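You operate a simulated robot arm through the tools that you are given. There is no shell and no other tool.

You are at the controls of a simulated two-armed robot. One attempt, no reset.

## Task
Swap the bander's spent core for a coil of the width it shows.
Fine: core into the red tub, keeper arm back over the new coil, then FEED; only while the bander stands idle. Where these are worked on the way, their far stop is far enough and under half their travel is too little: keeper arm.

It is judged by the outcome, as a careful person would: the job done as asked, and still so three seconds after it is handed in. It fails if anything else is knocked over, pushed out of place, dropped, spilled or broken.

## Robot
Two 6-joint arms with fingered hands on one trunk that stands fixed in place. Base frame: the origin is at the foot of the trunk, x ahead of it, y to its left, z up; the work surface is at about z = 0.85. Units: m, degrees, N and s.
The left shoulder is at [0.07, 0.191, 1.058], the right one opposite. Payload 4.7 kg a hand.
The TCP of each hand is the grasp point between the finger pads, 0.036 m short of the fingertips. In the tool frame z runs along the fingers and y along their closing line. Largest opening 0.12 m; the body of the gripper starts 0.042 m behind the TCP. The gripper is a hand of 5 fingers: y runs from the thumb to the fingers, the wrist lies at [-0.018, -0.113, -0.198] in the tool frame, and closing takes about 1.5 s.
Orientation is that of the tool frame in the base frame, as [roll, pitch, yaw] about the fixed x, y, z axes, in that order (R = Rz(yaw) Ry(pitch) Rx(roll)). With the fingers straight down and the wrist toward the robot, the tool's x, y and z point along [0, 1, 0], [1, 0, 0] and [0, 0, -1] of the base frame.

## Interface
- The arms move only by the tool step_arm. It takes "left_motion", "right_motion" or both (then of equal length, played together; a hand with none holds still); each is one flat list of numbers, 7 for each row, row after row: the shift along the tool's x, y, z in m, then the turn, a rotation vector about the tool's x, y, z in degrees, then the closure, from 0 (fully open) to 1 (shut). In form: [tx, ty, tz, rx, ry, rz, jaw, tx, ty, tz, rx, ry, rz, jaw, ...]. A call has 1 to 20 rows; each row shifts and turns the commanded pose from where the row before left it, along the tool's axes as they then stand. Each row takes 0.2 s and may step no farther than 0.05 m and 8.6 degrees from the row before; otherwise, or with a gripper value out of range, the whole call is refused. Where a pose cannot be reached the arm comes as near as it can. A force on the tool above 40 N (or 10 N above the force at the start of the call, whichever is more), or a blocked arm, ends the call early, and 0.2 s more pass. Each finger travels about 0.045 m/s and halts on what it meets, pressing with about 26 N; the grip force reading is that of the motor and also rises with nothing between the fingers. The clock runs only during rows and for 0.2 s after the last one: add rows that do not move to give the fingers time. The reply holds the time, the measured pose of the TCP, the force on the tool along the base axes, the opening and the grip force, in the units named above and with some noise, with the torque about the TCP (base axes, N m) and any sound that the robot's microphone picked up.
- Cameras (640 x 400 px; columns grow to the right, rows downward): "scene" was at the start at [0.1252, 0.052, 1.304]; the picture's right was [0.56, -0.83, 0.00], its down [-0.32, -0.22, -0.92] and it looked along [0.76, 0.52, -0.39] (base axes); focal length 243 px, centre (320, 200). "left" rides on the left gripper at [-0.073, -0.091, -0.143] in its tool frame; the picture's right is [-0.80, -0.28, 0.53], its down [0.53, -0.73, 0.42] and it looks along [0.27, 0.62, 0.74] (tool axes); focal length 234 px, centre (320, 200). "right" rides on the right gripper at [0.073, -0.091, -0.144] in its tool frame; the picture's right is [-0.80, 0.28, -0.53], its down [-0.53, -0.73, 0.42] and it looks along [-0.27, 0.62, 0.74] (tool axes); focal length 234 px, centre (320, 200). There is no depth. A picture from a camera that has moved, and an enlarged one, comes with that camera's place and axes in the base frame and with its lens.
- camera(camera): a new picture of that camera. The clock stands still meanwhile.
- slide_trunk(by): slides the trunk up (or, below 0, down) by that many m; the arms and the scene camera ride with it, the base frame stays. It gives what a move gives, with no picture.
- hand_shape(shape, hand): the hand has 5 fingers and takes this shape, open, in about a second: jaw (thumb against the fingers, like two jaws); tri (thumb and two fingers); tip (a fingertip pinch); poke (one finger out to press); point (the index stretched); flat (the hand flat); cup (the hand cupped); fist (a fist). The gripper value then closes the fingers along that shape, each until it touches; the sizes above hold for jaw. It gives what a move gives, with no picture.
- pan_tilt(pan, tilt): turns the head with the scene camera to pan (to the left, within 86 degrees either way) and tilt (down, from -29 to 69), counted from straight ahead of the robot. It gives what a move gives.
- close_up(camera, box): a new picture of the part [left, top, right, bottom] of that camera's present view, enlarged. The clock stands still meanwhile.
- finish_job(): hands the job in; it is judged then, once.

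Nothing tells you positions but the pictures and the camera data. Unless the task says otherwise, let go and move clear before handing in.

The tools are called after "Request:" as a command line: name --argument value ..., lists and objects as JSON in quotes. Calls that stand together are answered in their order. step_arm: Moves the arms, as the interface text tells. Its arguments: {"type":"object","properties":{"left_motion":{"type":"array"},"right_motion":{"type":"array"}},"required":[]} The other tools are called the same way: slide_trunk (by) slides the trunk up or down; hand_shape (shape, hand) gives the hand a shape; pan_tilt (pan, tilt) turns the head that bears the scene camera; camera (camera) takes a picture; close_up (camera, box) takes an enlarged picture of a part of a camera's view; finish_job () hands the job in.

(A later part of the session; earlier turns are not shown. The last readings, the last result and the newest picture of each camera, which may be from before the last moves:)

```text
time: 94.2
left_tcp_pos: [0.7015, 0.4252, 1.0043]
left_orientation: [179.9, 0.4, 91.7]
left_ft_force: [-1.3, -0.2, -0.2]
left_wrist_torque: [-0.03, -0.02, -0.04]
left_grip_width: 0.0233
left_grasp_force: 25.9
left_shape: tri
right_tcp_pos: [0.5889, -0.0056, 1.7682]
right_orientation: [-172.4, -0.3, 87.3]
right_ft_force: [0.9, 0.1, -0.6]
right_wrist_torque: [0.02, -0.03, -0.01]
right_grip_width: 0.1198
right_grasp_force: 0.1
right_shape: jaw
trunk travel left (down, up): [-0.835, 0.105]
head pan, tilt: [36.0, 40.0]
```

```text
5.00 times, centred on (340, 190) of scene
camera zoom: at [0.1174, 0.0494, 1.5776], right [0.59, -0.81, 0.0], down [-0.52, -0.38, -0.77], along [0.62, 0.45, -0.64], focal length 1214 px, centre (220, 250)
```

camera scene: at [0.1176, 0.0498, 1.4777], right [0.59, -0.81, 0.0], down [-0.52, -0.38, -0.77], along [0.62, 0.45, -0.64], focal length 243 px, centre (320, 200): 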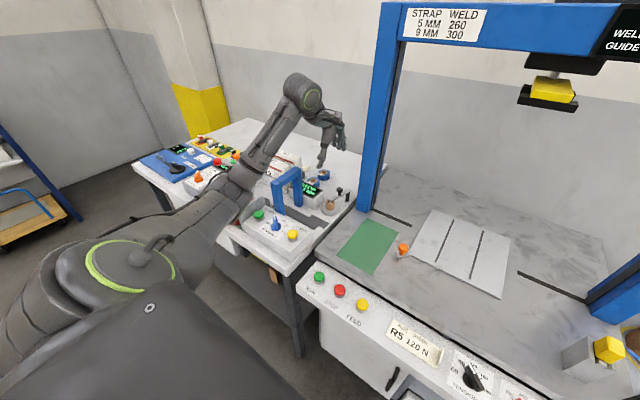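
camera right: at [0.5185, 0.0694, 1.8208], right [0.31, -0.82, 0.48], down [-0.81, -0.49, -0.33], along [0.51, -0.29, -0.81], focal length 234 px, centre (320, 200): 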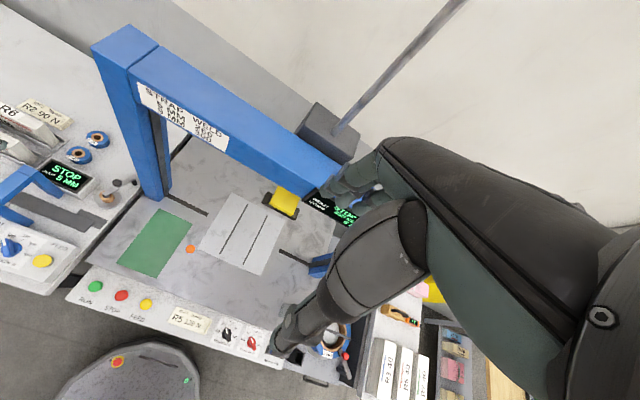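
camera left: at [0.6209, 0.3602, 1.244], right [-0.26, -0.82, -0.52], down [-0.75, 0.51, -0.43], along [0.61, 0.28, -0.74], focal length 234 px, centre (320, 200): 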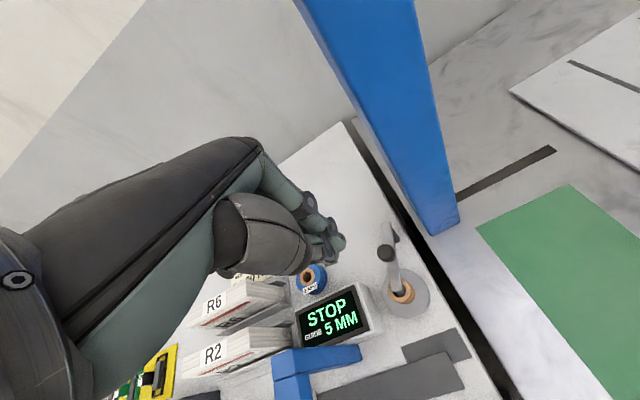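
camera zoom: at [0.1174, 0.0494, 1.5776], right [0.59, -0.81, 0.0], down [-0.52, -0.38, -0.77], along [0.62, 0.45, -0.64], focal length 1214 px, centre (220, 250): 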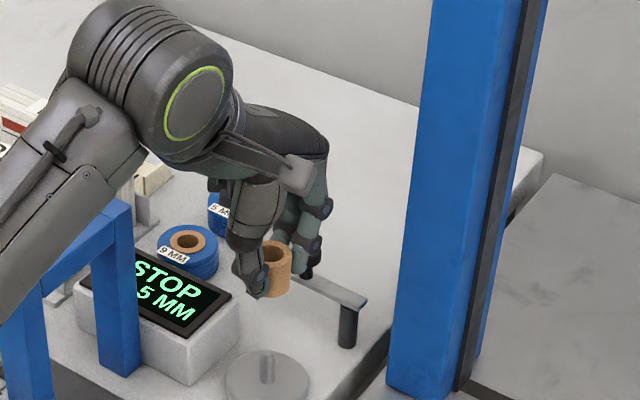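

The core is out and the spindle pin is visible. Now I'll look at the red tub and the path to it.

Request:
close_up --camera "scene" --box '[170, 150, 330, 260]'

Request:
close_up --camera "right" --box '[0, 140, 160, 280]'

Request:
camera --camera "right"

```text
3.64 times, centred on (250, 205) of scene
camera zoom: at [0.1174, 0.0494, 1.5776], right [0.59, -0.81, 0.0], down [-0.52, -0.38, -0.77], along [0.62, 0.45, -0.64], focal length 883 px, centre (574, 182)
```

zoom: 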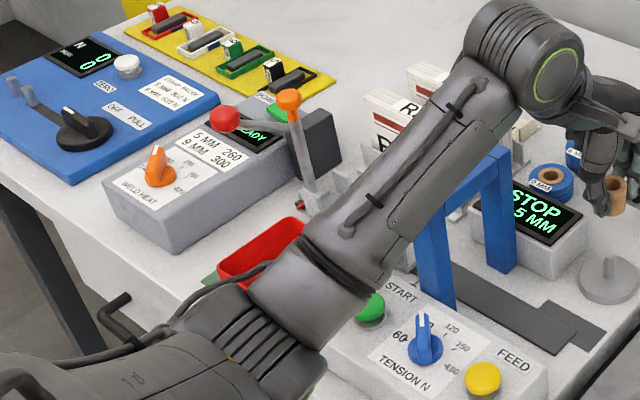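

```text
2.86 times, centred on (80, 210) of right
camera zoom: at [0.5182, 0.069, 1.9209], right [0.31, -0.82, 0.48], down [-0.81, -0.49, -0.33], along [0.51, -0.29, -0.81], focal length 669 px, centre (1006, 171)
```

zoom: 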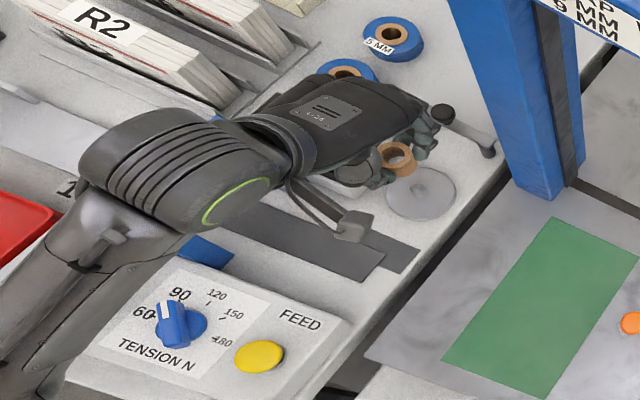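

```text
taken
camera right: at [0.5182, 0.069, 1.9209], right [0.31, -0.82, 0.48], down [-0.81, -0.49, -0.33], along [0.51, -0.29, -0.81], focal length 234 px, centre (320, 200)
```

right: 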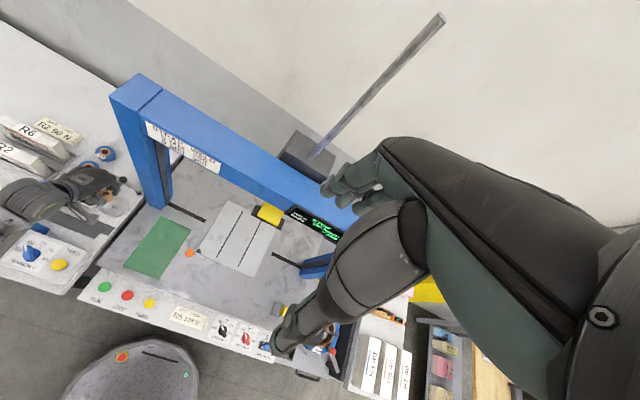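

The tub's rim spans roughly x 0.44–0.53 and y 0.64–0.76, with its top near z 0.90. I'll rise well above the blue arch and carry the core over in stages, turning the hand as I go.

Request:
step_arm --left_motion '[0, 0, -0.03, 0, 0, 0, 0.9, 0, 0, -0.04, 0, 0, 0, 0.9, 0, 0, -0.035, 0, 0, 0, 0.9, 0.0313, -0.0234, 0, 0, 0, -5, 0.9, 0.0332, -0.0206, 0, 0, 0, -5, 0.9, 0.0349, -0.0176, 0, 0, 0, -5, 0.9]'

Request:
camera --camera "scene"

Request:
camera --camera "left"

```text
time: 95.6
left_tcp_pos: [0.6273, 0.5173, 1.1096]
left_orientation: [179.9, 0.5, 106.7]
left_ft_force: [0.3, -0.2, -0.3]
left_wrist_torque: [0.02, 0.0, 0.01]
left_grip_width: 0.0234
left_grasp_force: 26.0
left_shape: tri
right_tcp_pos: [0.586, -0.005, 1.769]
right_orientation: [-172.5, -0.2, 87.3]
right_ft_force: [-1.5, 0.1, -0.3]
right_wrist_torque: [0.0, -0.04, -0.04]
right_grip_width: 0.1198
right_grasp_force: 0.1
right_shape: jaw
trunk travel left (down, up): [-0.835, 0.105]
head pan, tilt: [36.0, 40.0]
```

```text
taken
camera scene: at [0.1164, 0.0503, 1.5777], right [0.59, -0.81, 0.0], down [-0.52, -0.38, -0.77], along [0.62, 0.45, -0.64], focal length 243 px, centre (320, 200)
```

scene: 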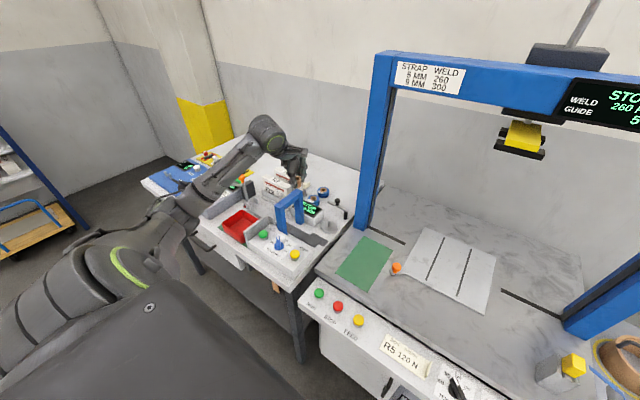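

```text
taken
camera left: at [0.5597, 0.4227, 1.2536], right [-0.04, -0.85, -0.52], down [-0.85, 0.3, -0.43], along [0.52, 0.43, -0.74], focal length 234 px, centre (320, 200)
```

left: 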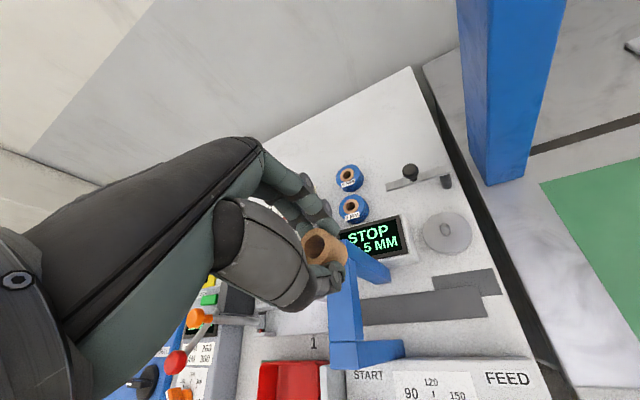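

The path is clear. I'll continue toward the tub at this height.

Request:
step_arm --left_motion '[0.0362, -0.0146, 0, 0, 0, -5, 0.9, 0.0374, -0.0113, 0, 0, 0, -5, 0.9, 0.0383, -0.008, 0, 0, 0, -5, 0.9, 0.0388, -0.0047, 0, 0, 0, -5, 0.9, 0.0391, -0.0013, 0, 0, 0, -5, 0.9, 0.039, 0.0021, 0, 0, 0, -5, 0.9]'

Request:
camera --camera "scene"

Request:
camera --camera "left"

```text
time: 97.0
left_tcp_pos: [0.4812, 0.6988, 1.1082]
left_orientation: [-179.8, 0.4, 136.7]
left_ft_force: [-0.3, -0.2, -1.4]
left_wrist_torque: [0.02, -0.04, -0.02]
left_grip_width: 0.0234
left_grasp_force: 25.7
left_shape: tri
right_tcp_pos: [0.5868, -0.0051, 1.7683]
right_orientation: [-172.5, -0.3, 87.2]
right_ft_force: [0.1, -0.6, 1.0]
right_wrist_torque: [0.03, -0.04, 0.01]
right_grip_width: 0.1196
right_grasp_force: 0.2
right_shape: jaw
trunk travel left (down, up): [-0.835, 0.105]
head pan, tilt: [36.0, 40.0]
```

```text
taken
camera scene: at [0.1164, 0.0492, 1.5777], right [0.59, -0.81, 0.0], down [-0.52, -0.38, -0.77], along [0.62, 0.45, -0.64], focal length 243 px, centre (320, 200)
```

scene: 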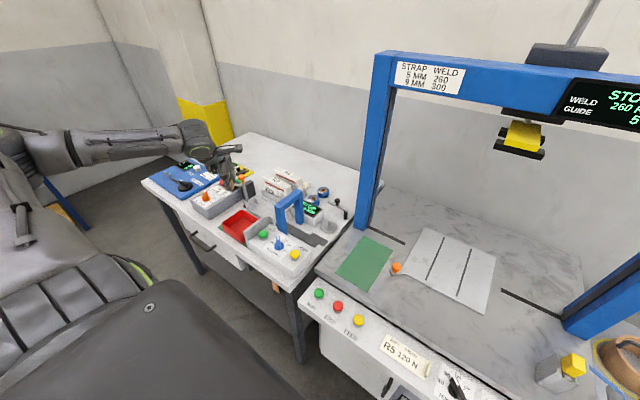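

```text
taken
camera left: at [0.471, 0.5843, 1.2519], right [0.39, -0.76, -0.52], down [-0.89, -0.17, -0.43], along [0.23, 0.63, -0.74], focal length 234 px, centre (320, 200)
```

left: 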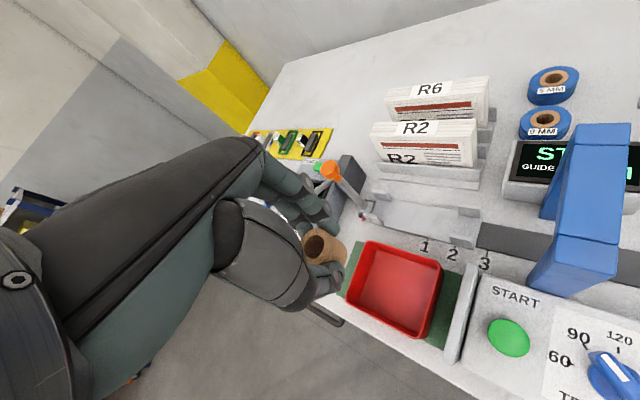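

The core is centred over the tub. I'll lower it inside.

Request:
step_arm --left_motion '[0, 0, 0.04, 0, 0, 0, 0.9, 0, 0, 0.04, 0, 0, 0, 0.9, 0, 0, 0.04, 0, 0, 0, 0.9, 0, 0, 0.03, 0, 0, 0, 0.9]'

Request:
camera --camera "left"

Request:
close_up --camera "scene" --box '[170, 120, 330, 260]'

```text
time: 98.0
left_tcp_pos: [0.4823, 0.699, 0.958]
left_orientation: [-179.7, 0.4, 136.6]
left_ft_force: [0.4, 0.4, -1.2]
left_wrist_torque: [-0.03, 0.0, 0.0]
left_grip_width: 0.0233
left_grasp_force: 25.9
left_shape: tri
right_tcp_pos: [0.5891, -0.0041, 1.7687]
right_orientation: [-172.4, -0.3, 87.2]
right_ft_force: [-0.9, -0.9, -0.2]
right_wrist_torque: [0.0, 0.01, -0.01]
right_grip_width: 0.1196
right_grasp_force: 0.1
right_shape: jaw
trunk travel left (down, up): [-0.835, 0.105]
head pan, tilt: [36.0, 40.0]
```

```text
taken
camera left: at [0.4713, 0.5841, 1.1011], right [0.39, -0.76, -0.52], down [-0.89, -0.17, -0.42], along [0.23, 0.63, -0.74], focal length 234 px, centre (320, 200)
```

left: 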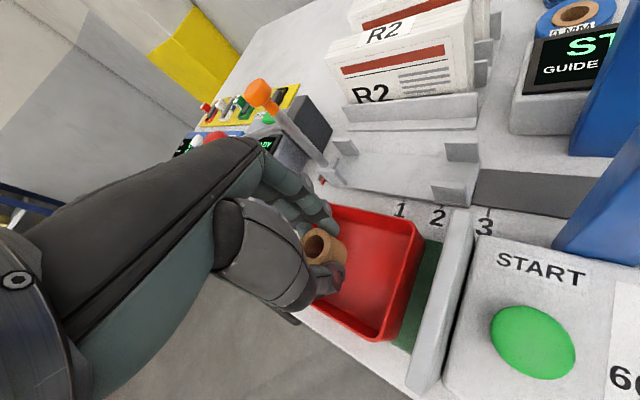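

```text
2.86 times, centred on (250, 190) of scene
camera zoom: at [0.118, 0.0506, 1.5777], right [0.59, -0.81, 0.0], down [-0.52, -0.38, -0.77], along [0.62, 0.45, -0.64], focal length 694 px, centre (520, 229)
```

zoom: 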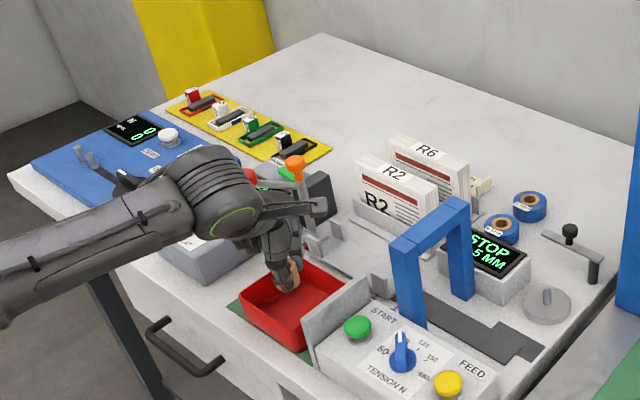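

Request:
step_arm --left_motion '[0, 0, 0.02, 0, 0, 0, 0.9, 0, 0, 0.018, 0, 0, 0, 0.9, 0, 0, 0, 0, 0, 0, 0.9]'

Request:
close_up --camera "left" --box '[240, 140, 480, 360]'

Request:
close_up --camera "scene" --box '[200, 160, 280, 230]'

```text
time: 98.8
left_tcp_pos: [0.4821, 0.6976, 0.9208]
left_orientation: [-179.8, 0.4, 136.7]
left_ft_force: [-0.1, 0.4, 0.4]
left_wrist_torque: [0.0, 0.01, 0.02]
left_grip_width: 0.0233
left_grasp_force: 25.5
left_shape: tri
right_tcp_pos: [0.5881, -0.0061, 1.7682]
right_orientation: [-172.5, -0.3, 87.3]
right_ft_force: [0.1, -0.2, -0.2]
right_wrist_torque: [-0.01, -0.03, 0.01]
right_grip_width: 0.1197
right_grasp_force: 0.1
right_shape: jaw
trunk travel left (down, up): [-0.835, 0.105]
head pan, tilt: [36.0, 40.0]
```

```text
1.82 times, centred on (360, 250) of left
camera zoom: at [0.472, 0.584, 1.0637], right [0.39, -0.76, -0.52], down [-0.89, -0.17, -0.43], along [0.23, 0.63, -0.74], focal length 426 px, centre (247, 109)
```

zoom: 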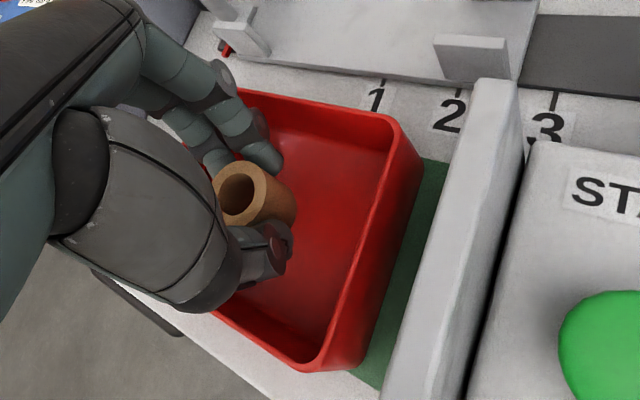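

```text
5.71 times, centred on (240, 195) of scene
camera zoom: at [0.1172, 0.0497, 1.5777], right [0.59, -0.81, 0.0], down [-0.52, -0.38, -0.77], along [0.62, 0.45, -0.64], focal length 1387 px, centre (777, 229)
```

zoom: 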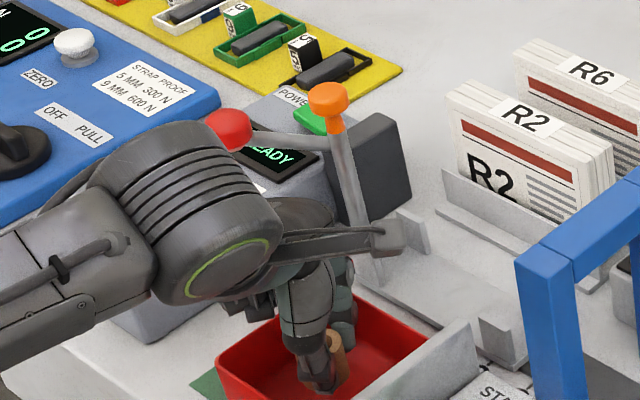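

The core is inside the tub. I'll lower it another centimetre and release gently.

Request:
step_arm --left_motion '[0, 0, 0.012, 0, 0, 0, 0.9, 0, 0, 0, 0, 0, 0, 0.75, 0, 0, 0, 0, 0, 0, 0.65, 0, 0, 0, 0, 0, 0, 0.6, 0, 0, 0, 0, 0, 0, 0.6]'

Request:
close_up --camera "left" --box '[240, 140, 480, 360]'

```text
time: 100.0
left_tcp_pos: [0.4833, 0.6982, 0.9087]
left_orientation: [-179.7, 0.3, 136.7]
left_ft_force: [0.7, -0.5, -0.2]
left_wrist_torque: [-0.01, 0.0, 0.0]
left_grip_width: 0.0475
left_grasp_force: 0.0
left_shape: tri
right_tcp_pos: [0.5881, -0.0048, 1.7682]
right_orientation: [-172.5, -0.3, 87.2]
right_ft_force: [0.3, 0.2, -0.1]
right_wrist_torque: [0.03, 0.01, -0.01]
right_grip_width: 0.1199
right_grasp_force: 0.0
right_shape: jaw
trunk travel left (down, up): [-0.835, 0.105]
head pan, tilt: [36.0, 40.0]
```

```text
1.82 times, centred on (360, 250) of left
camera zoom: at [0.4721, 0.5841, 1.0519], right [0.39, -0.76, -0.52], down [-0.89, -0.17, -0.42], along [0.23, 0.63, -0.74], focal length 426 px, centre (247, 109)
```

zoom: 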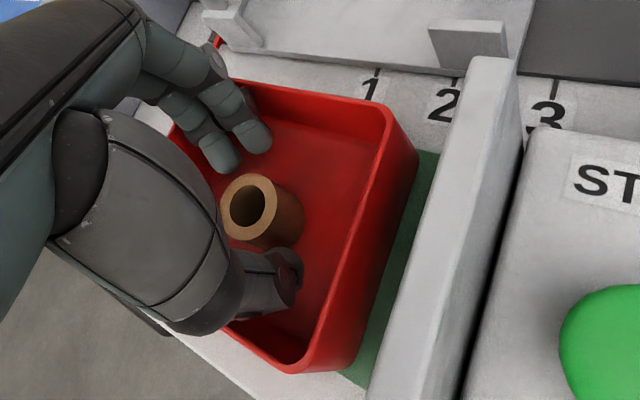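

The core stands upright inside the red tub and the fingers are clear of it. I'll rise straight up and check.

Request:
step_arm --left_motion '[0, 0, -0.02, 0, 0, 0, 0.6, 0, 0, -0.04, 0, 0, 0, 0.6, 0, 0, -0.05, 0, 0, 0, 0.6, 0, 0, -0.05, 0, 0, 0, 0.6, 0, 0, -0.04, 0, 0, 0, 0.6]'

Request:
camera --camera "left"

Request:
close_up --camera "scene" --box '[200, 150, 360, 260]'

```text
time: 101.2
left_tcp_pos: [0.4805, 0.6997, 1.1087]
left_orientation: [-179.8, 0.3, 136.6]
left_ft_force: [-0.6, -0.3, -0.7]
left_wrist_torque: [0.03, -0.01, -0.02]
left_grip_width: 0.0475
left_grasp_force: 0.1
left_shape: tri
right_tcp_pos: [0.5883, -0.0062, 1.7672]
right_orientation: [-172.5, -0.4, 87.2]
right_ft_force: [-0.1, -0.6, -1.0]
right_wrist_torque: [0.03, 0.01, -0.02]
right_grip_width: 0.1202
right_grasp_force: 0.0
right_shape: jaw
trunk travel left (down, up): [-0.835, 0.105]
head pan, tilt: [36.0, 40.0]
```

```text
taken
camera left: at [0.4703, 0.5837, 1.2525], right [0.39, -0.76, -0.52], down [-0.89, -0.17, -0.42], along [0.23, 0.63, -0.74], focal length 234 px, centre (320, 200)
```

left: 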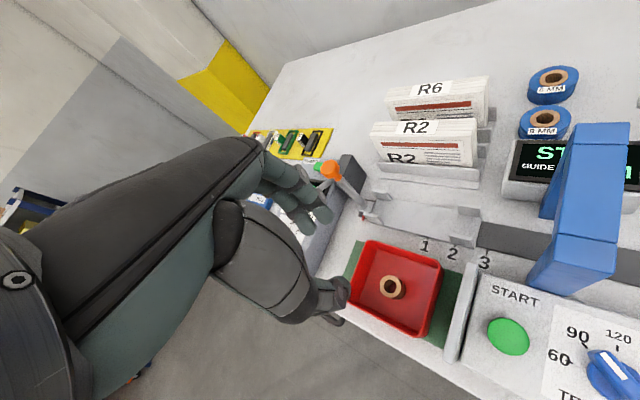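

```text
3.64 times, centred on (280, 205) of scene
camera zoom: at [0.1171, 0.0479, 1.5776], right [0.59, -0.81, 0.0], down [-0.52, -0.38, -0.77], along [0.62, 0.45, -0.64], focal length 883 px, centre (466, 182)
```

zoom: 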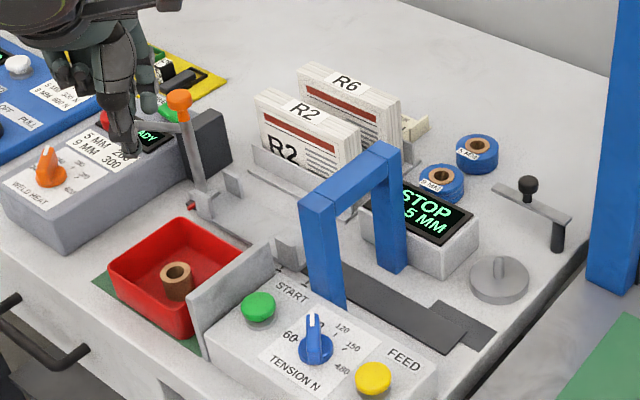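

The core is safely in the tub. Next I'll carry the empty hand over to a point above the 5 MM coil, opening the fingers to about 78 mm on the way.

Request:
step_arm --left_motion '[-0.0367, 0.0169, 0, 0, 0, 0, 0.35, -0.0367, 0.0169, 0, 0, 0, 0, 0.35, -0.0367, 0.0169, 0, 0, 0, 0, 0.35, -0.0367, 0.0169, 0, 0, 0, 0, 0.35, -0.0367, 0.0169, 0, 0, 0, 0, 0.35, -0.0367, 0.0169, 0, 0, 0, 0, 0.35, -0.0367, 0.0169, 0, 0, 0, 0, 0.35, -0.0367, 0.0169, 0, 0, 0, 0, 0.35]'

Request:
camera --camera "scene"

Request:
camera --camera "left"

```text
time: 103.0
left_tcp_pos: [0.7888, 0.5973, 1.1086]
left_orientation: [-179.8, 0.2, 136.5]
left_ft_force: [0.5, 0.0, 0.5]
left_wrist_torque: [0.03, -0.04, -0.01]
left_grip_width: 0.0776
left_grasp_force: 0.0
left_shape: tri
right_tcp_pos: [0.5917, -0.007, 1.767]
right_orientation: [-172.3, -0.3, 87.3]
right_ft_force: [-0.8, -0.3, -0.1]
right_wrist_torque: [0.01, 0.05, -0.01]
right_grip_width: 0.1196
right_grasp_force: 0.0
right_shape: jaw
trunk travel left (down, up): [-0.835, 0.105]
head pan, tilt: [36.0, 40.0]
```

```text
taken
camera scene: at [0.1199, 0.0483, 1.5775], right [0.59, -0.81, 0.0], down [-0.52, -0.38, -0.77], along [0.62, 0.45, -0.64], focal length 243 px, centre (320, 200)
```

scene: 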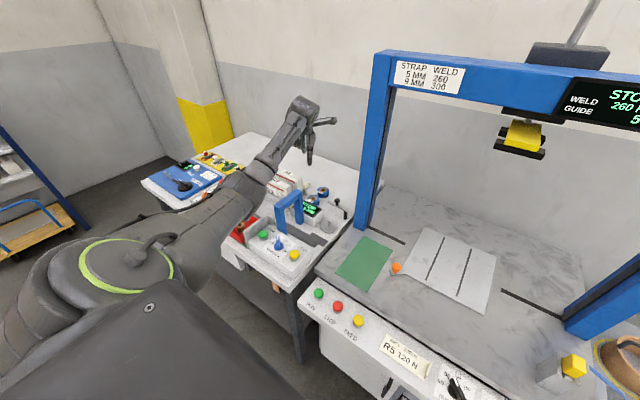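

```text
taken
camera left: at [0.7788, 0.4814, 1.2514], right [0.39, -0.76, -0.52], down [-0.89, -0.17, -0.42], along [0.23, 0.63, -0.74], focal length 234 px, centre (320, 200)
```

left: 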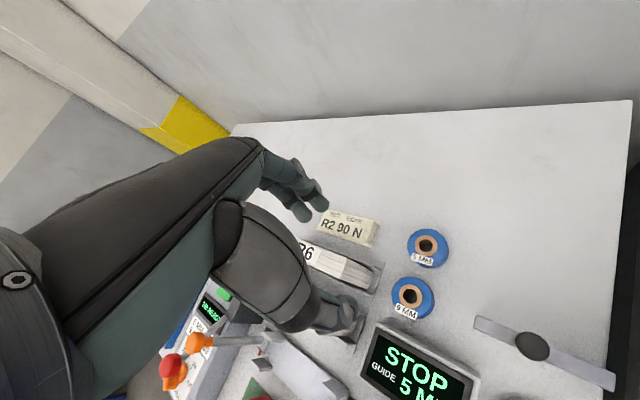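

Request:
close_up --camera "left" --box '[370, 200, 490, 330]'

Request:
close_up --camera "scene" --box '[290, 170, 360, 230]'

```text
3.08 times, centred on (430, 265) of left
camera zoom: at [0.7788, 0.4814, 1.2514], right [0.39, -0.76, -0.52], down [-0.89, -0.17, -0.42], along [0.23, 0.63, -0.74], focal length 720 px, centre (-18, 0)
```

zoom: 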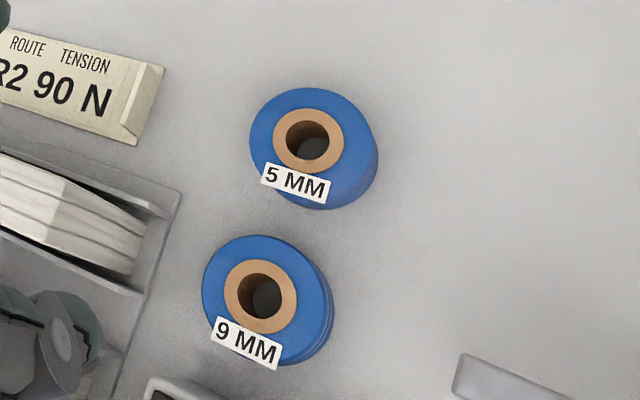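

```text
6.67 times, centred on (325, 200) of scene
camera zoom: at [0.1199, 0.0483, 1.5775], right [0.59, -0.81, 0.0], down [-0.52, -0.38, -0.77], along [0.62, 0.45, -0.64], focal length 1619 px, centre (287, 200)
```

zoom: 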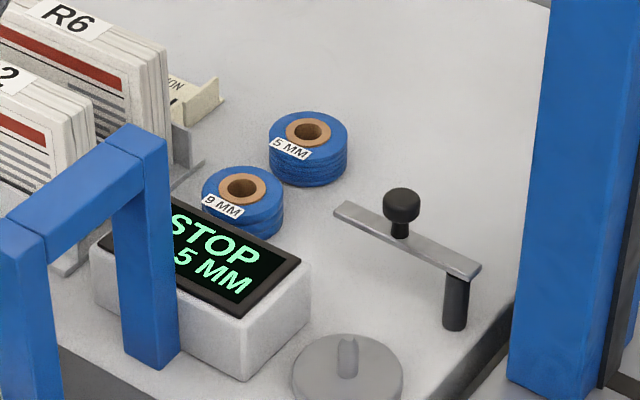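

The 5 MM coil is at (0.864, 0.573), and the 9 MM coil sits 8 cm nearer. I'll lower the trunk 0.12 m so the arm can reach down there, keeping the hand above everything, then move over the coil.

Request:
slide_trunk --by -0.12

Request:
camera --camera "scene"

```text
time: 104.5
left_tcp_pos: [0.7877, 0.5968, 0.9888]
left_orientation: [-179.8, 0.4, 136.6]
left_ft_force: [-0.3, 0.3, 1.2]
left_wrist_torque: [-0.03, -0.03, 0.02]
left_grip_width: 0.0774
left_grasp_force: 0.0
left_shape: tri
right_tcp_pos: [0.588, -0.0046, 1.6481]
right_orientation: [-172.5, -0.3, 87.2]
right_ft_force: [-0.6, 0.6, 0.5]
right_wrist_torque: [0.01, -0.04, -0.01]
right_grip_width: 0.1199
right_grasp_force: 0.1
right_shape: jaw
trunk travel left (down, up): [-0.715, 0.225]
head pan, tilt: [36.0, 40.0]
```

```text
taken
camera scene: at [0.1172, 0.0498, 1.4578], right [0.59, -0.81, 0.0], down [-0.52, -0.38, -0.77], along [0.62, 0.45, -0.64], focal length 243 px, centre (320, 200)
```

scene: 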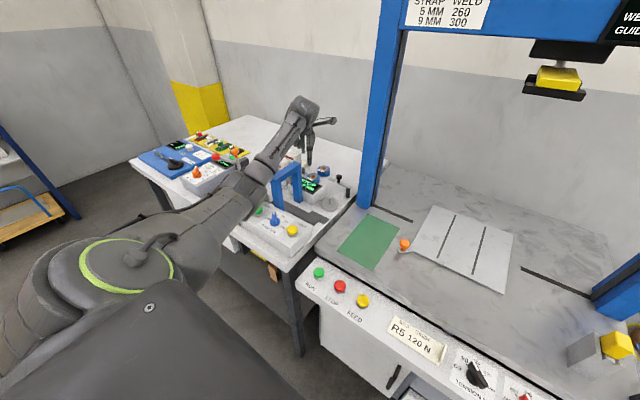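

Request:
step_arm --left_motion '[-0.0359, 0.0176, 0, 0, 0, 0, 0.35, -0.0359, 0.0176, 0, 0, 0, 0, 0.35, 0, 0, 0, 0, 0, 0, 0.35]'

Request:
close_up --camera "left" --box '[260, 120, 500, 320]'

Request:
close_up --camera "scene" --box '[280, 120, 360, 210]'

Request:
close_up --camera "right" --box '[40, 90, 160, 210]'

```text
time: 105.3
left_tcp_pos: [0.863, 0.5749, 0.9902]
left_orientation: [-179.8, 0.4, 136.7]
left_ft_force: [-0.5, -0.6, 0.5]
left_wrist_torque: [-0.01, -0.01, 0.0]
left_grip_width: 0.0777
left_grasp_force: 0.1
left_shape: tri
right_tcp_pos: [0.5867, -0.0026, 1.6493]
right_orientation: [-172.5, -0.2, 87.2]
right_ft_force: [-1.5, 0.1, 0.3]
right_wrist_torque: [-0.05, -0.04, 0.02]
right_grip_width: 0.12
right_grasp_force: 0.1
right_shape: jaw
trunk travel left (down, up): [-0.715, 0.225]
head pan, tilt: [36.0, 40.0]
```

```text
2.00 times, centred on (380, 220) of left
camera zoom: at [0.853, 0.4601, 1.1329], right [0.39, -0.76, -0.52], down [-0.89, -0.17, -0.43], along [0.23, 0.63, -0.74], focal length 468 px, centre (200, 160)
```

zoom: 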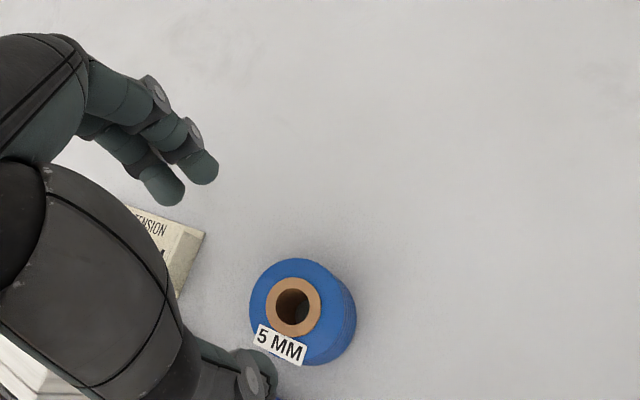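

```text
4.44 times, centred on (320, 165) of scene
camera zoom: at [0.1163, 0.0511, 1.4577], right [0.59, -0.81, 0.0], down [-0.52, -0.38, -0.77], along [0.62, 0.45, -0.64], focal length 1079 px, centre (320, 356)
```

zoom: 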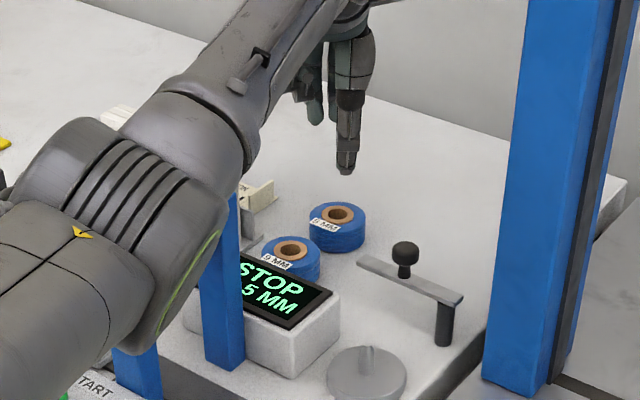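

```text
3.33 times, centred on (100, 150) of right
camera zoom: at [0.5168, 0.0713, 1.8013], right [0.31, -0.82, 0.48], down [-0.81, -0.49, -0.33], along [0.51, -0.29, -0.81], focal length 781 px, centre (1053, 367)
```

zoom: 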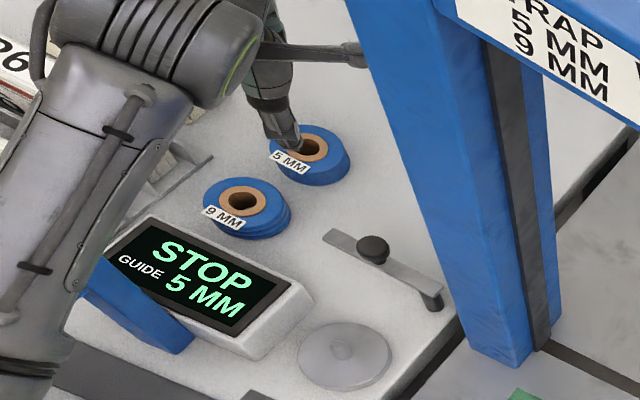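

The 5 MM coil is centred under the open fingers. I'll descend most of the way and check again before enclosing it.

Request:
step_arm --left_motion '[0, 0, 0.035, 0, 0, 4, 0.35, 0, -0.001, 0.03, 0, 0, 4, 0.35]'

Request:
close_up --camera "left" --box '[260, 120, 500, 320]'

Request:
close_up --camera "scene" --box '[290, 140, 360, 200]'

Request:
close_up --camera "right" --box '[40, 90, 160, 210]'

```text
time: 105.9
left_tcp_pos: [0.8634, 0.5741, 0.9234]
left_orientation: [-179.8, 0.4, 128.6]
left_ft_force: [-0.2, 0.1, -0.5]
left_wrist_torque: [-0.04, 0.01, 0.04]
left_grip_width: 0.0777
left_grasp_force: 0.0
left_shape: tri
right_tcp_pos: [0.5891, -0.0025, 1.6472]
right_orientation: [-172.5, -0.1, 87.3]
right_ft_force: [-0.1, -0.1, -0.7]
right_wrist_torque: [0.03, 0.01, 0.02]
right_grip_width: 0.1195
right_grasp_force: 0.1
right_shape: jaw
trunk travel left (down, up): [-0.715, 0.225]
head pan, tilt: [36.0, 40.0]
```

```text
2.00 times, centred on (380, 220) of left
camera zoom: at [0.8367, 0.4623, 1.0673], right [0.28, -0.81, -0.52], down [-0.9, -0.04, -0.43], along [0.32, 0.59, -0.74], focal length 468 px, centre (200, 160)
```

zoom: 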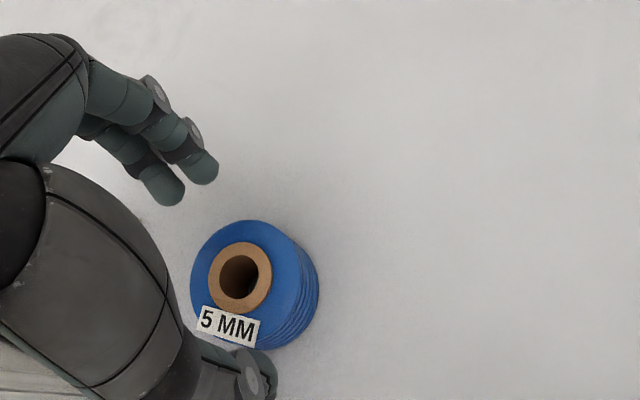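

```text
6.67 times, centred on (325, 170) of scene
camera zoom: at [0.1178, 0.0509, 1.4577], right [0.59, -0.81, 0.0], down [-0.52, -0.38, -0.77], along [0.62, 0.45, -0.64], focal length 1619 px, centre (287, 400)
```

zoom: 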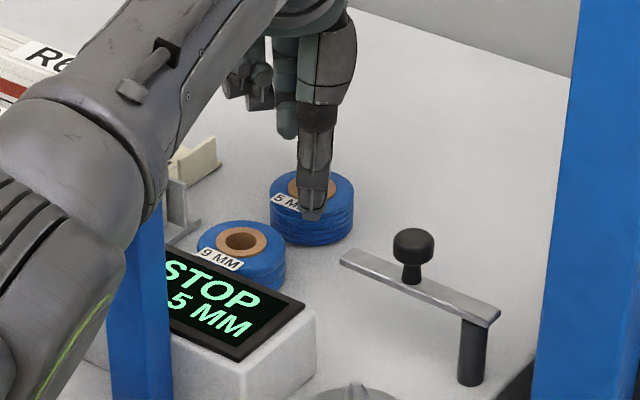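

```text
3.33 times, centred on (100, 150) of right
camera zoom: at [0.5188, 0.071, 1.8007], right [0.31, -0.82, 0.48], down [-0.81, -0.49, -0.33], along [0.51, -0.29, -0.81], focal length 781 px, centre (1053, 367)
```

zoom: 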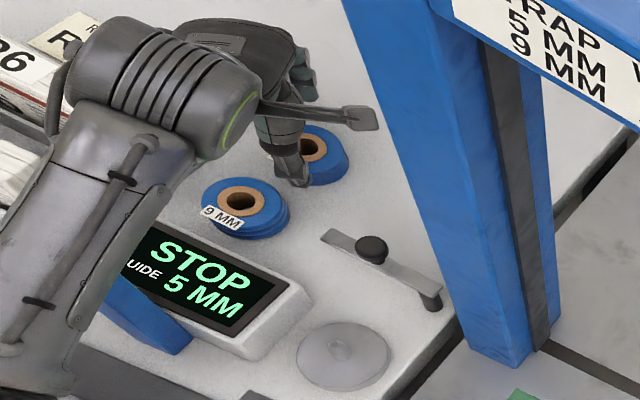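

Alignment is within 3 mm; I'll correct that, lower to just above the bench and close on the coil.

Request:
step_arm --left_motion '[0.002, -0.0019, 0.015, 0, 0, 0, 0.35, 0, 0, 0.0135, 0, 0, 0, 0.35]'

Request:
close_up --camera "left" --box '[260, 120, 500, 320]'

```text
time: 106.5
left_tcp_pos: [0.8608, 0.5728, 0.8947]
left_orientation: [-179.8, 0.3, 128.6]
left_ft_force: [0.7, 0.7, -0.3]
left_wrist_torque: [0.0, -0.03, -0.02]
left_grip_width: 0.0777
left_grasp_force: 0.1
left_shape: tri
right_tcp_pos: [0.5885, -0.0044, 1.6481]
right_orientation: [-172.4, -0.3, 87.3]
right_ft_force: [-0.6, -0.4, -0.5]
right_wrist_torque: [-0.01, -0.02, 0.02]
right_grip_width: 0.1197
right_grasp_force: 0.1
right_shape: jaw
trunk travel left (down, up): [-0.715, 0.225]
head pan, tilt: [36.0, 40.0]
```

```text
2.00 times, centred on (380, 220) of left
camera zoom: at [0.834, 0.4611, 1.0386], right [0.28, -0.81, -0.52], down [-0.9, -0.05, -0.43], along [0.32, 0.59, -0.74], focal length 468 px, centre (200, 160)
```

zoom: 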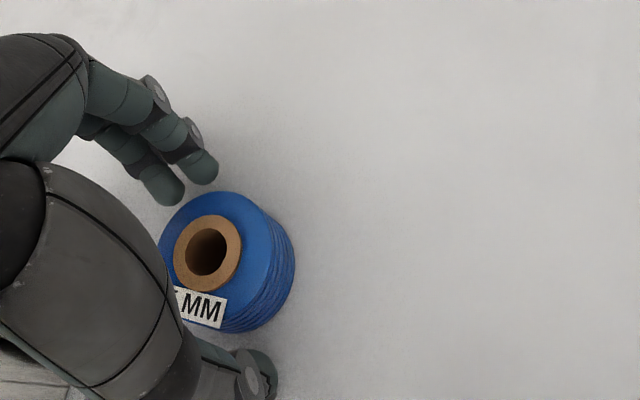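

Aligned within a millimetre. Closing gently on the coil now.

Request:
step_arm --left_motion '[0, 0, 0, 0, 0, 0, 0.45, 0, 0, 0, 0, 0, 0, 0.55, 0, 0, 0, 0, 0, 0, 0.65, 0, 0, 0, 0, 0, 0, 0.7, 0, 0, 0, 0, 0, 0, 0.7]'

Request:
close_up --camera "left" --box '[260, 120, 500, 320]'

```text
time: 107.7
left_tcp_pos: [0.859, 0.5728, 0.8958]
left_orientation: [-179.8, 0.4, 128.6]
left_ft_force: [0.3, 0.3, 0.1]
left_wrist_torque: [-0.03, -0.01, 0.0]
left_grip_width: 0.0473
left_grasp_force: 25.9
left_shape: tri
right_tcp_pos: [0.5891, -0.0045, 1.6474]
right_orientation: [-172.4, -0.3, 87.3]
right_ft_force: [0.3, -0.5, 0.8]
right_wrist_torque: [0.03, -0.02, 0.02]
right_grip_width: 0.1197
right_grasp_force: 0.0
right_shape: jaw
trunk travel left (down, up): [-0.715, 0.225]
head pan, tilt: [36.0, 40.0]
```

```text
2.00 times, centred on (380, 220) of left
camera zoom: at [0.8338, 0.461, 1.039], right [0.28, -0.81, -0.52], down [-0.9, -0.05, -0.43], along [0.32, 0.59, -0.74], focal length 468 px, centre (200, 160)
```

zoom: 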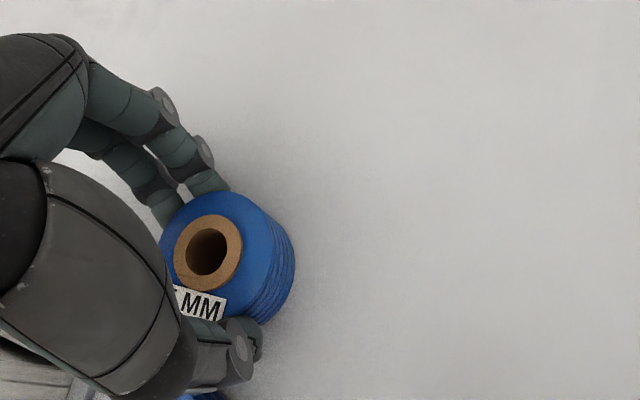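

The coil is gripped (47 mm, 26 N). Lifting it straight up.

Request:
step_arm --left_motion '[0, 0, -0.01, 0, 0, 0, 0.7, 0, 0, -0.02, 0, 0, 0, 0.7, 0, 0, -0.035, 0, 0, 0, 0.7, 0, 0, -0.04, 0, 0, 0, 0.7]'

Request:
close_up --camera "left" --box '[260, 120, 500, 320]'

Request:
close_up --camera "scene" --box '[280, 120, 360, 210]'

```text
time: 108.7
left_tcp_pos: [0.8584, 0.5733, 1.0001]
left_orientation: [-179.9, 0.4, 128.6]
left_ft_force: [-0.9, 0.0, -1.5]
left_wrist_torque: [0.03, -0.02, 0.01]
left_grip_width: 0.0474
left_grasp_force: 25.8
left_shape: tri
right_tcp_pos: [0.5872, -0.0058, 1.6498]
right_orientation: [-172.5, -0.3, 87.3]
right_ft_force: [0.0, 0.0, 1.1]
right_wrist_torque: [0.03, -0.03, 0.03]
right_grip_width: 0.1199
right_grasp_force: 0.1
right_shape: jaw
trunk travel left (down, up): [-0.715, 0.225]
head pan, tilt: [36.0, 40.0]
```

```text
2.00 times, centred on (380, 220) of left
camera zoom: at [0.8328, 0.4609, 1.1443], right [0.28, -0.81, -0.52], down [-0.9, -0.05, -0.43], along [0.32, 0.59, -0.74], focal length 468 px, centre (200, 160)
```

zoom: 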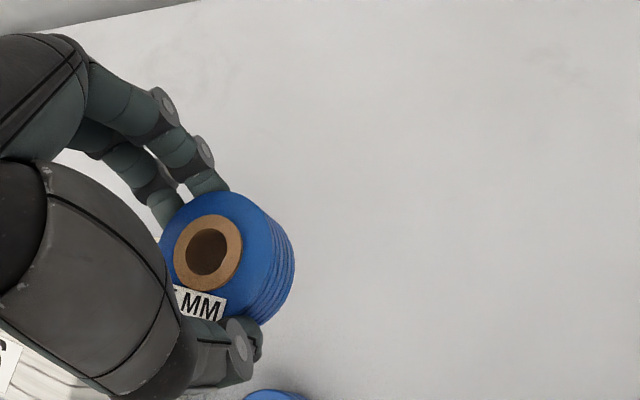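

```text
4.44 times, centred on (320, 165) of scene
camera zoom: at [0.1169, 0.0491, 1.4577], right [0.59, -0.81, 0.0], down [-0.52, -0.38, -0.77], along [0.62, 0.45, -0.64], focal length 1079 px, centre (320, 356)
```

zoom: 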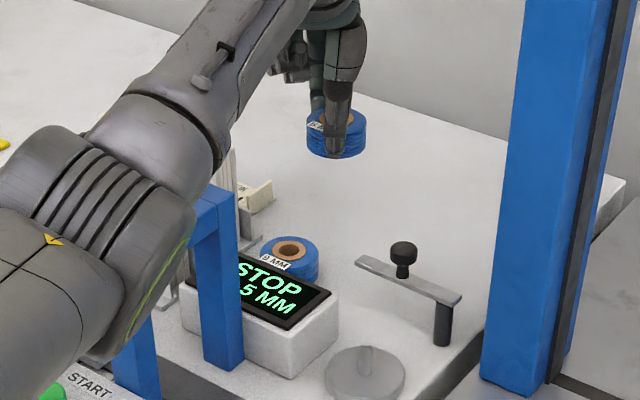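

The coil is held level with its bottom about 46 mm below the grasp point. I'll raise the trunk back up and carry the coil toward the spindle.

Request:
slide_trunk --by 0.12

Request:
step_arm --left_motion '[0, -0.035, 0, 0, 0, 5, 0.7, 0, -0.035, 0, 0, 0, 5, 0.7, 0, -0.035, 0, 0, 0, 5, 0.7]'

Request:
camera --camera "scene"

```text
time: 110.2
left_tcp_pos: [0.8602, 0.5742, 1.1191]
left_orientation: [-179.8, 0.4, 128.7]
left_ft_force: [-0.1, -0.6, -1.5]
left_wrist_torque: [-0.02, -0.01, -0.02]
left_grip_width: 0.0476
left_grasp_force: 26.0
left_shape: tri
right_tcp_pos: [0.5894, -0.0057, 1.7676]
right_orientation: [-172.4, -0.4, 87.2]
right_ft_force: [-0.1, 0.0, 0.0]
right_wrist_torque: [0.01, -0.01, 0.0]
right_grip_width: 0.1197
right_grasp_force: 0.0
right_shape: jaw
trunk travel left (down, up): [-0.835, 0.105]
head pan, tilt: [36.0, 40.0]
```

```text
time: 111.0
left_tcp_pos: [0.7709, 0.5146, 1.1212]
left_orientation: [-179.9, 0.5, 113.6]
left_ft_force: [0.8, 1.2, -1.9]
left_wrist_torque: [0.01, 0.01, -0.02]
left_grip_width: 0.0471
left_grasp_force: 26.2
left_shape: tri
right_tcp_pos: [0.5875, -0.0044, 1.767]
right_orientation: [-172.5, -0.3, 87.3]
right_ft_force: [0.1, 0.0, -0.1]
right_wrist_torque: [0.0, 0.0, -0.02]
right_grip_width: 0.12
right_grasp_force: 0.1
right_shape: jaw
trunk travel left (down, up): [-0.835, 0.105]
head pan, tilt: [36.0, 40.0]
```

```text
taken
camera scene: at [0.117, 0.0502, 1.5777], right [0.59, -0.81, 0.0], down [-0.52, -0.38, -0.77], along [0.62, 0.45, -0.64], focal length 243 px, centre (320, 200)
```

scene: 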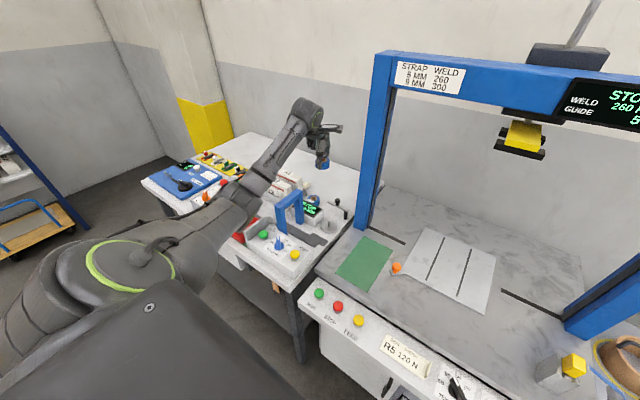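

Request:
step_arm --left_motion '[-0.0173, -0.0334, 0.02, 0, 0, 6, 0.7, -0.0206, -0.0314, 0.03, 0, 0, 6, 0.7, -0.0238, -0.0291, 0.03, 0, 0, 6, 0.7, 0, 0, 0, 0, 0, 0, 0.7]'

Request:
close_up --camera "left" --box '[240, 120, 480, 320]'

Request:
close_up --camera "scene" --box '[290, 150, 370, 230]'

Request:
close_up --camera "right" --box '[50, 140, 170, 240]'

```text
time: 112.0
left_tcp_pos: [0.7018, 0.4274, 1.0413]
left_orientation: [179.9, 0.4, 95.7]
left_ft_force: [-0.3, 0.5, -0.5]
left_wrist_torque: [-0.01, 0.03, 0.01]
left_grip_width: 0.0475
left_grasp_force: 25.9
left_shape: tri
right_tcp_pos: [0.5888, -0.0039, 1.7674]
right_orientation: [-172.5, -0.4, 87.2]
right_ft_force: [0.3, 0.0, -0.7]
right_wrist_torque: [0.01, 0.0, 0.02]
right_grip_width: 0.1198
right_grasp_force: 0.1
right_shape: jaw
trunk travel left (down, up): [-0.835, 0.105]
head pan, tilt: [36.0, 40.0]
```

```text
2.00 times, centred on (360, 220) of left
camera zoom: at [0.6177, 0.3476, 1.1845], right [-0.2, -0.83, -0.52], down [-0.78, 0.46, -0.43], along [0.59, 0.32, -0.74], focal length 468 px, centre (240, 160)
```

zoom: 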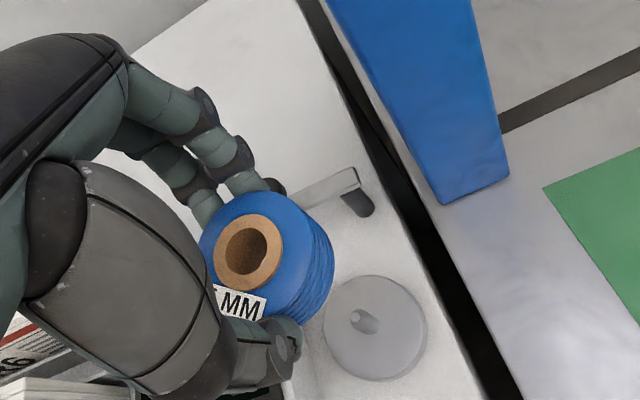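

```text
5.00 times, centred on (330, 190) of scene
camera zoom: at [0.1181, 0.0498, 1.5776], right [0.59, -0.81, 0.0], down [-0.52, -0.38, -0.77], along [0.62, 0.45, -0.64], focal length 1214 px, centre (270, 250)
```

zoom: 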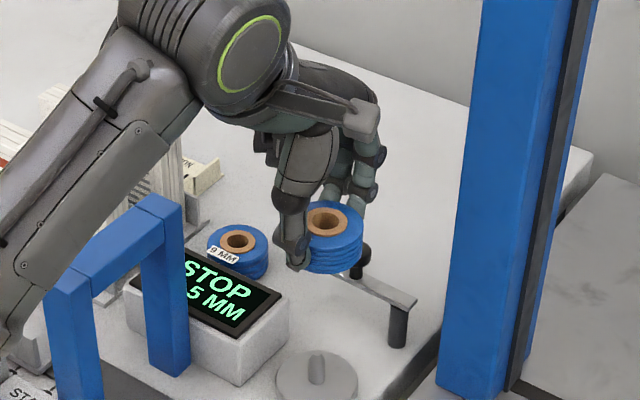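

```text
4.00 times, centred on (110, 190) of right
camera zoom: at [0.5191, 0.0694, 1.9207], right [0.31, -0.82, 0.48], down [-0.81, -0.49, -0.33], along [0.51, -0.29, -0.81], focal length 937 px, centre (1160, 240)
```

zoom: 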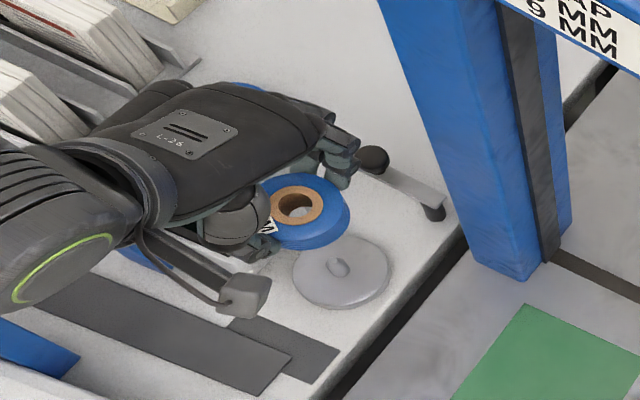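

I can see both the coil hole and the pin from three cameras. They agree that I should shift about 5 mm toward the robot. I'll correct, descend 3 cm, and re-measure.

Request:
step_arm --left_motion '[0.0005, -0.005, 0.015, 0, 0, 0, 0.7, 0, 0, 0.015, 0, 0, 0, 0.7, 0, 0, 0, 0, 0, 0, 0.7]'

Request:
close_up --camera "left" --box '[280, 160, 440, 300]'

Request:
close_up --camera "scene" --box '[300, 170, 360, 230]'

Request:
close_up --camera "right" --box '[80, 160, 150, 220]'

```text
time: 112.8
left_tcp_pos: [0.6972, 0.4285, 1.0117]
left_orientation: [180.0, 0.6, 95.7]
left_ft_force: [0.0, -0.3, -1.2]
left_wrist_torque: [-0.01, 0.0, -0.02]
left_grip_width: 0.0475
left_grasp_force: 26.0
left_shape: tri
right_tcp_pos: [0.5887, -0.0053, 1.7682]
right_orientation: [-172.4, -0.3, 87.2]
right_ft_force: [0.1, -0.7, 0.8]
right_wrist_torque: [0.02, -0.04, 0.01]
right_grip_width: 0.1198
right_grasp_force: 0.0
right_shape: jaw
trunk travel left (down, up): [-0.835, 0.105]
head pan, tilt: [36.0, 40.0]
```

```text
2.86 times, centred on (360, 230) of left
camera zoom: at [0.6129, 0.3478, 1.154], right [-0.2, -0.83, -0.52], down [-0.78, 0.45, -0.43], along [0.59, 0.32, -0.74], focal length 669 px, centre (206, 114)
```

zoom: 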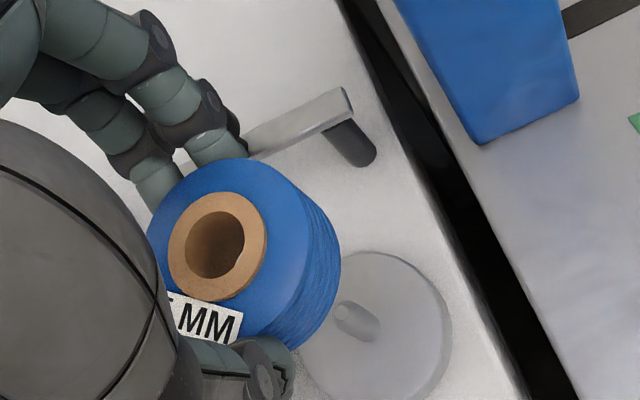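

```text
6.67 times, centred on (330, 200) of scene
camera zoom: at [0.1179, 0.0497, 1.5776], right [0.59, -0.81, 0.0], down [-0.52, -0.38, -0.77], along [0.62, 0.45, -0.64], focal length 1619 px, centre (253, 200)
```

zoom: 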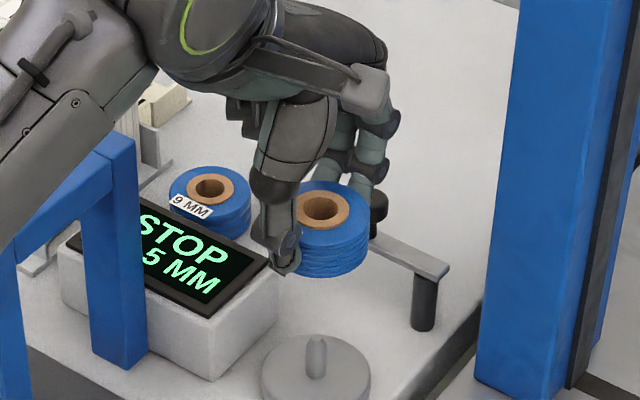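

```text
6.67 times, centred on (115, 190) of right
camera zoom: at [0.5189, 0.0694, 1.9207], right [0.31, -0.82, 0.48], down [-0.81, -0.49, -0.33], along [0.51, -0.29, -0.81], focal length 1561 px, centre (1687, 267)
```

zoom: 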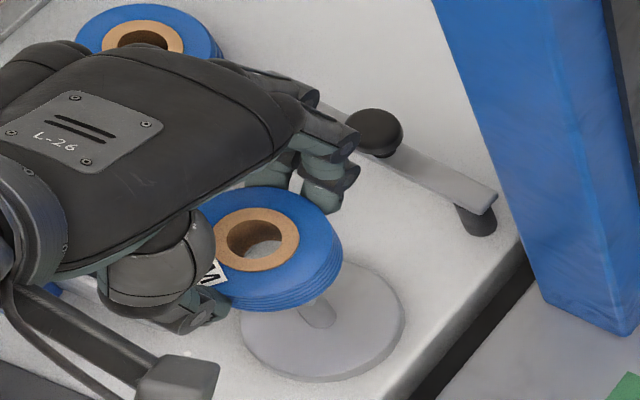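

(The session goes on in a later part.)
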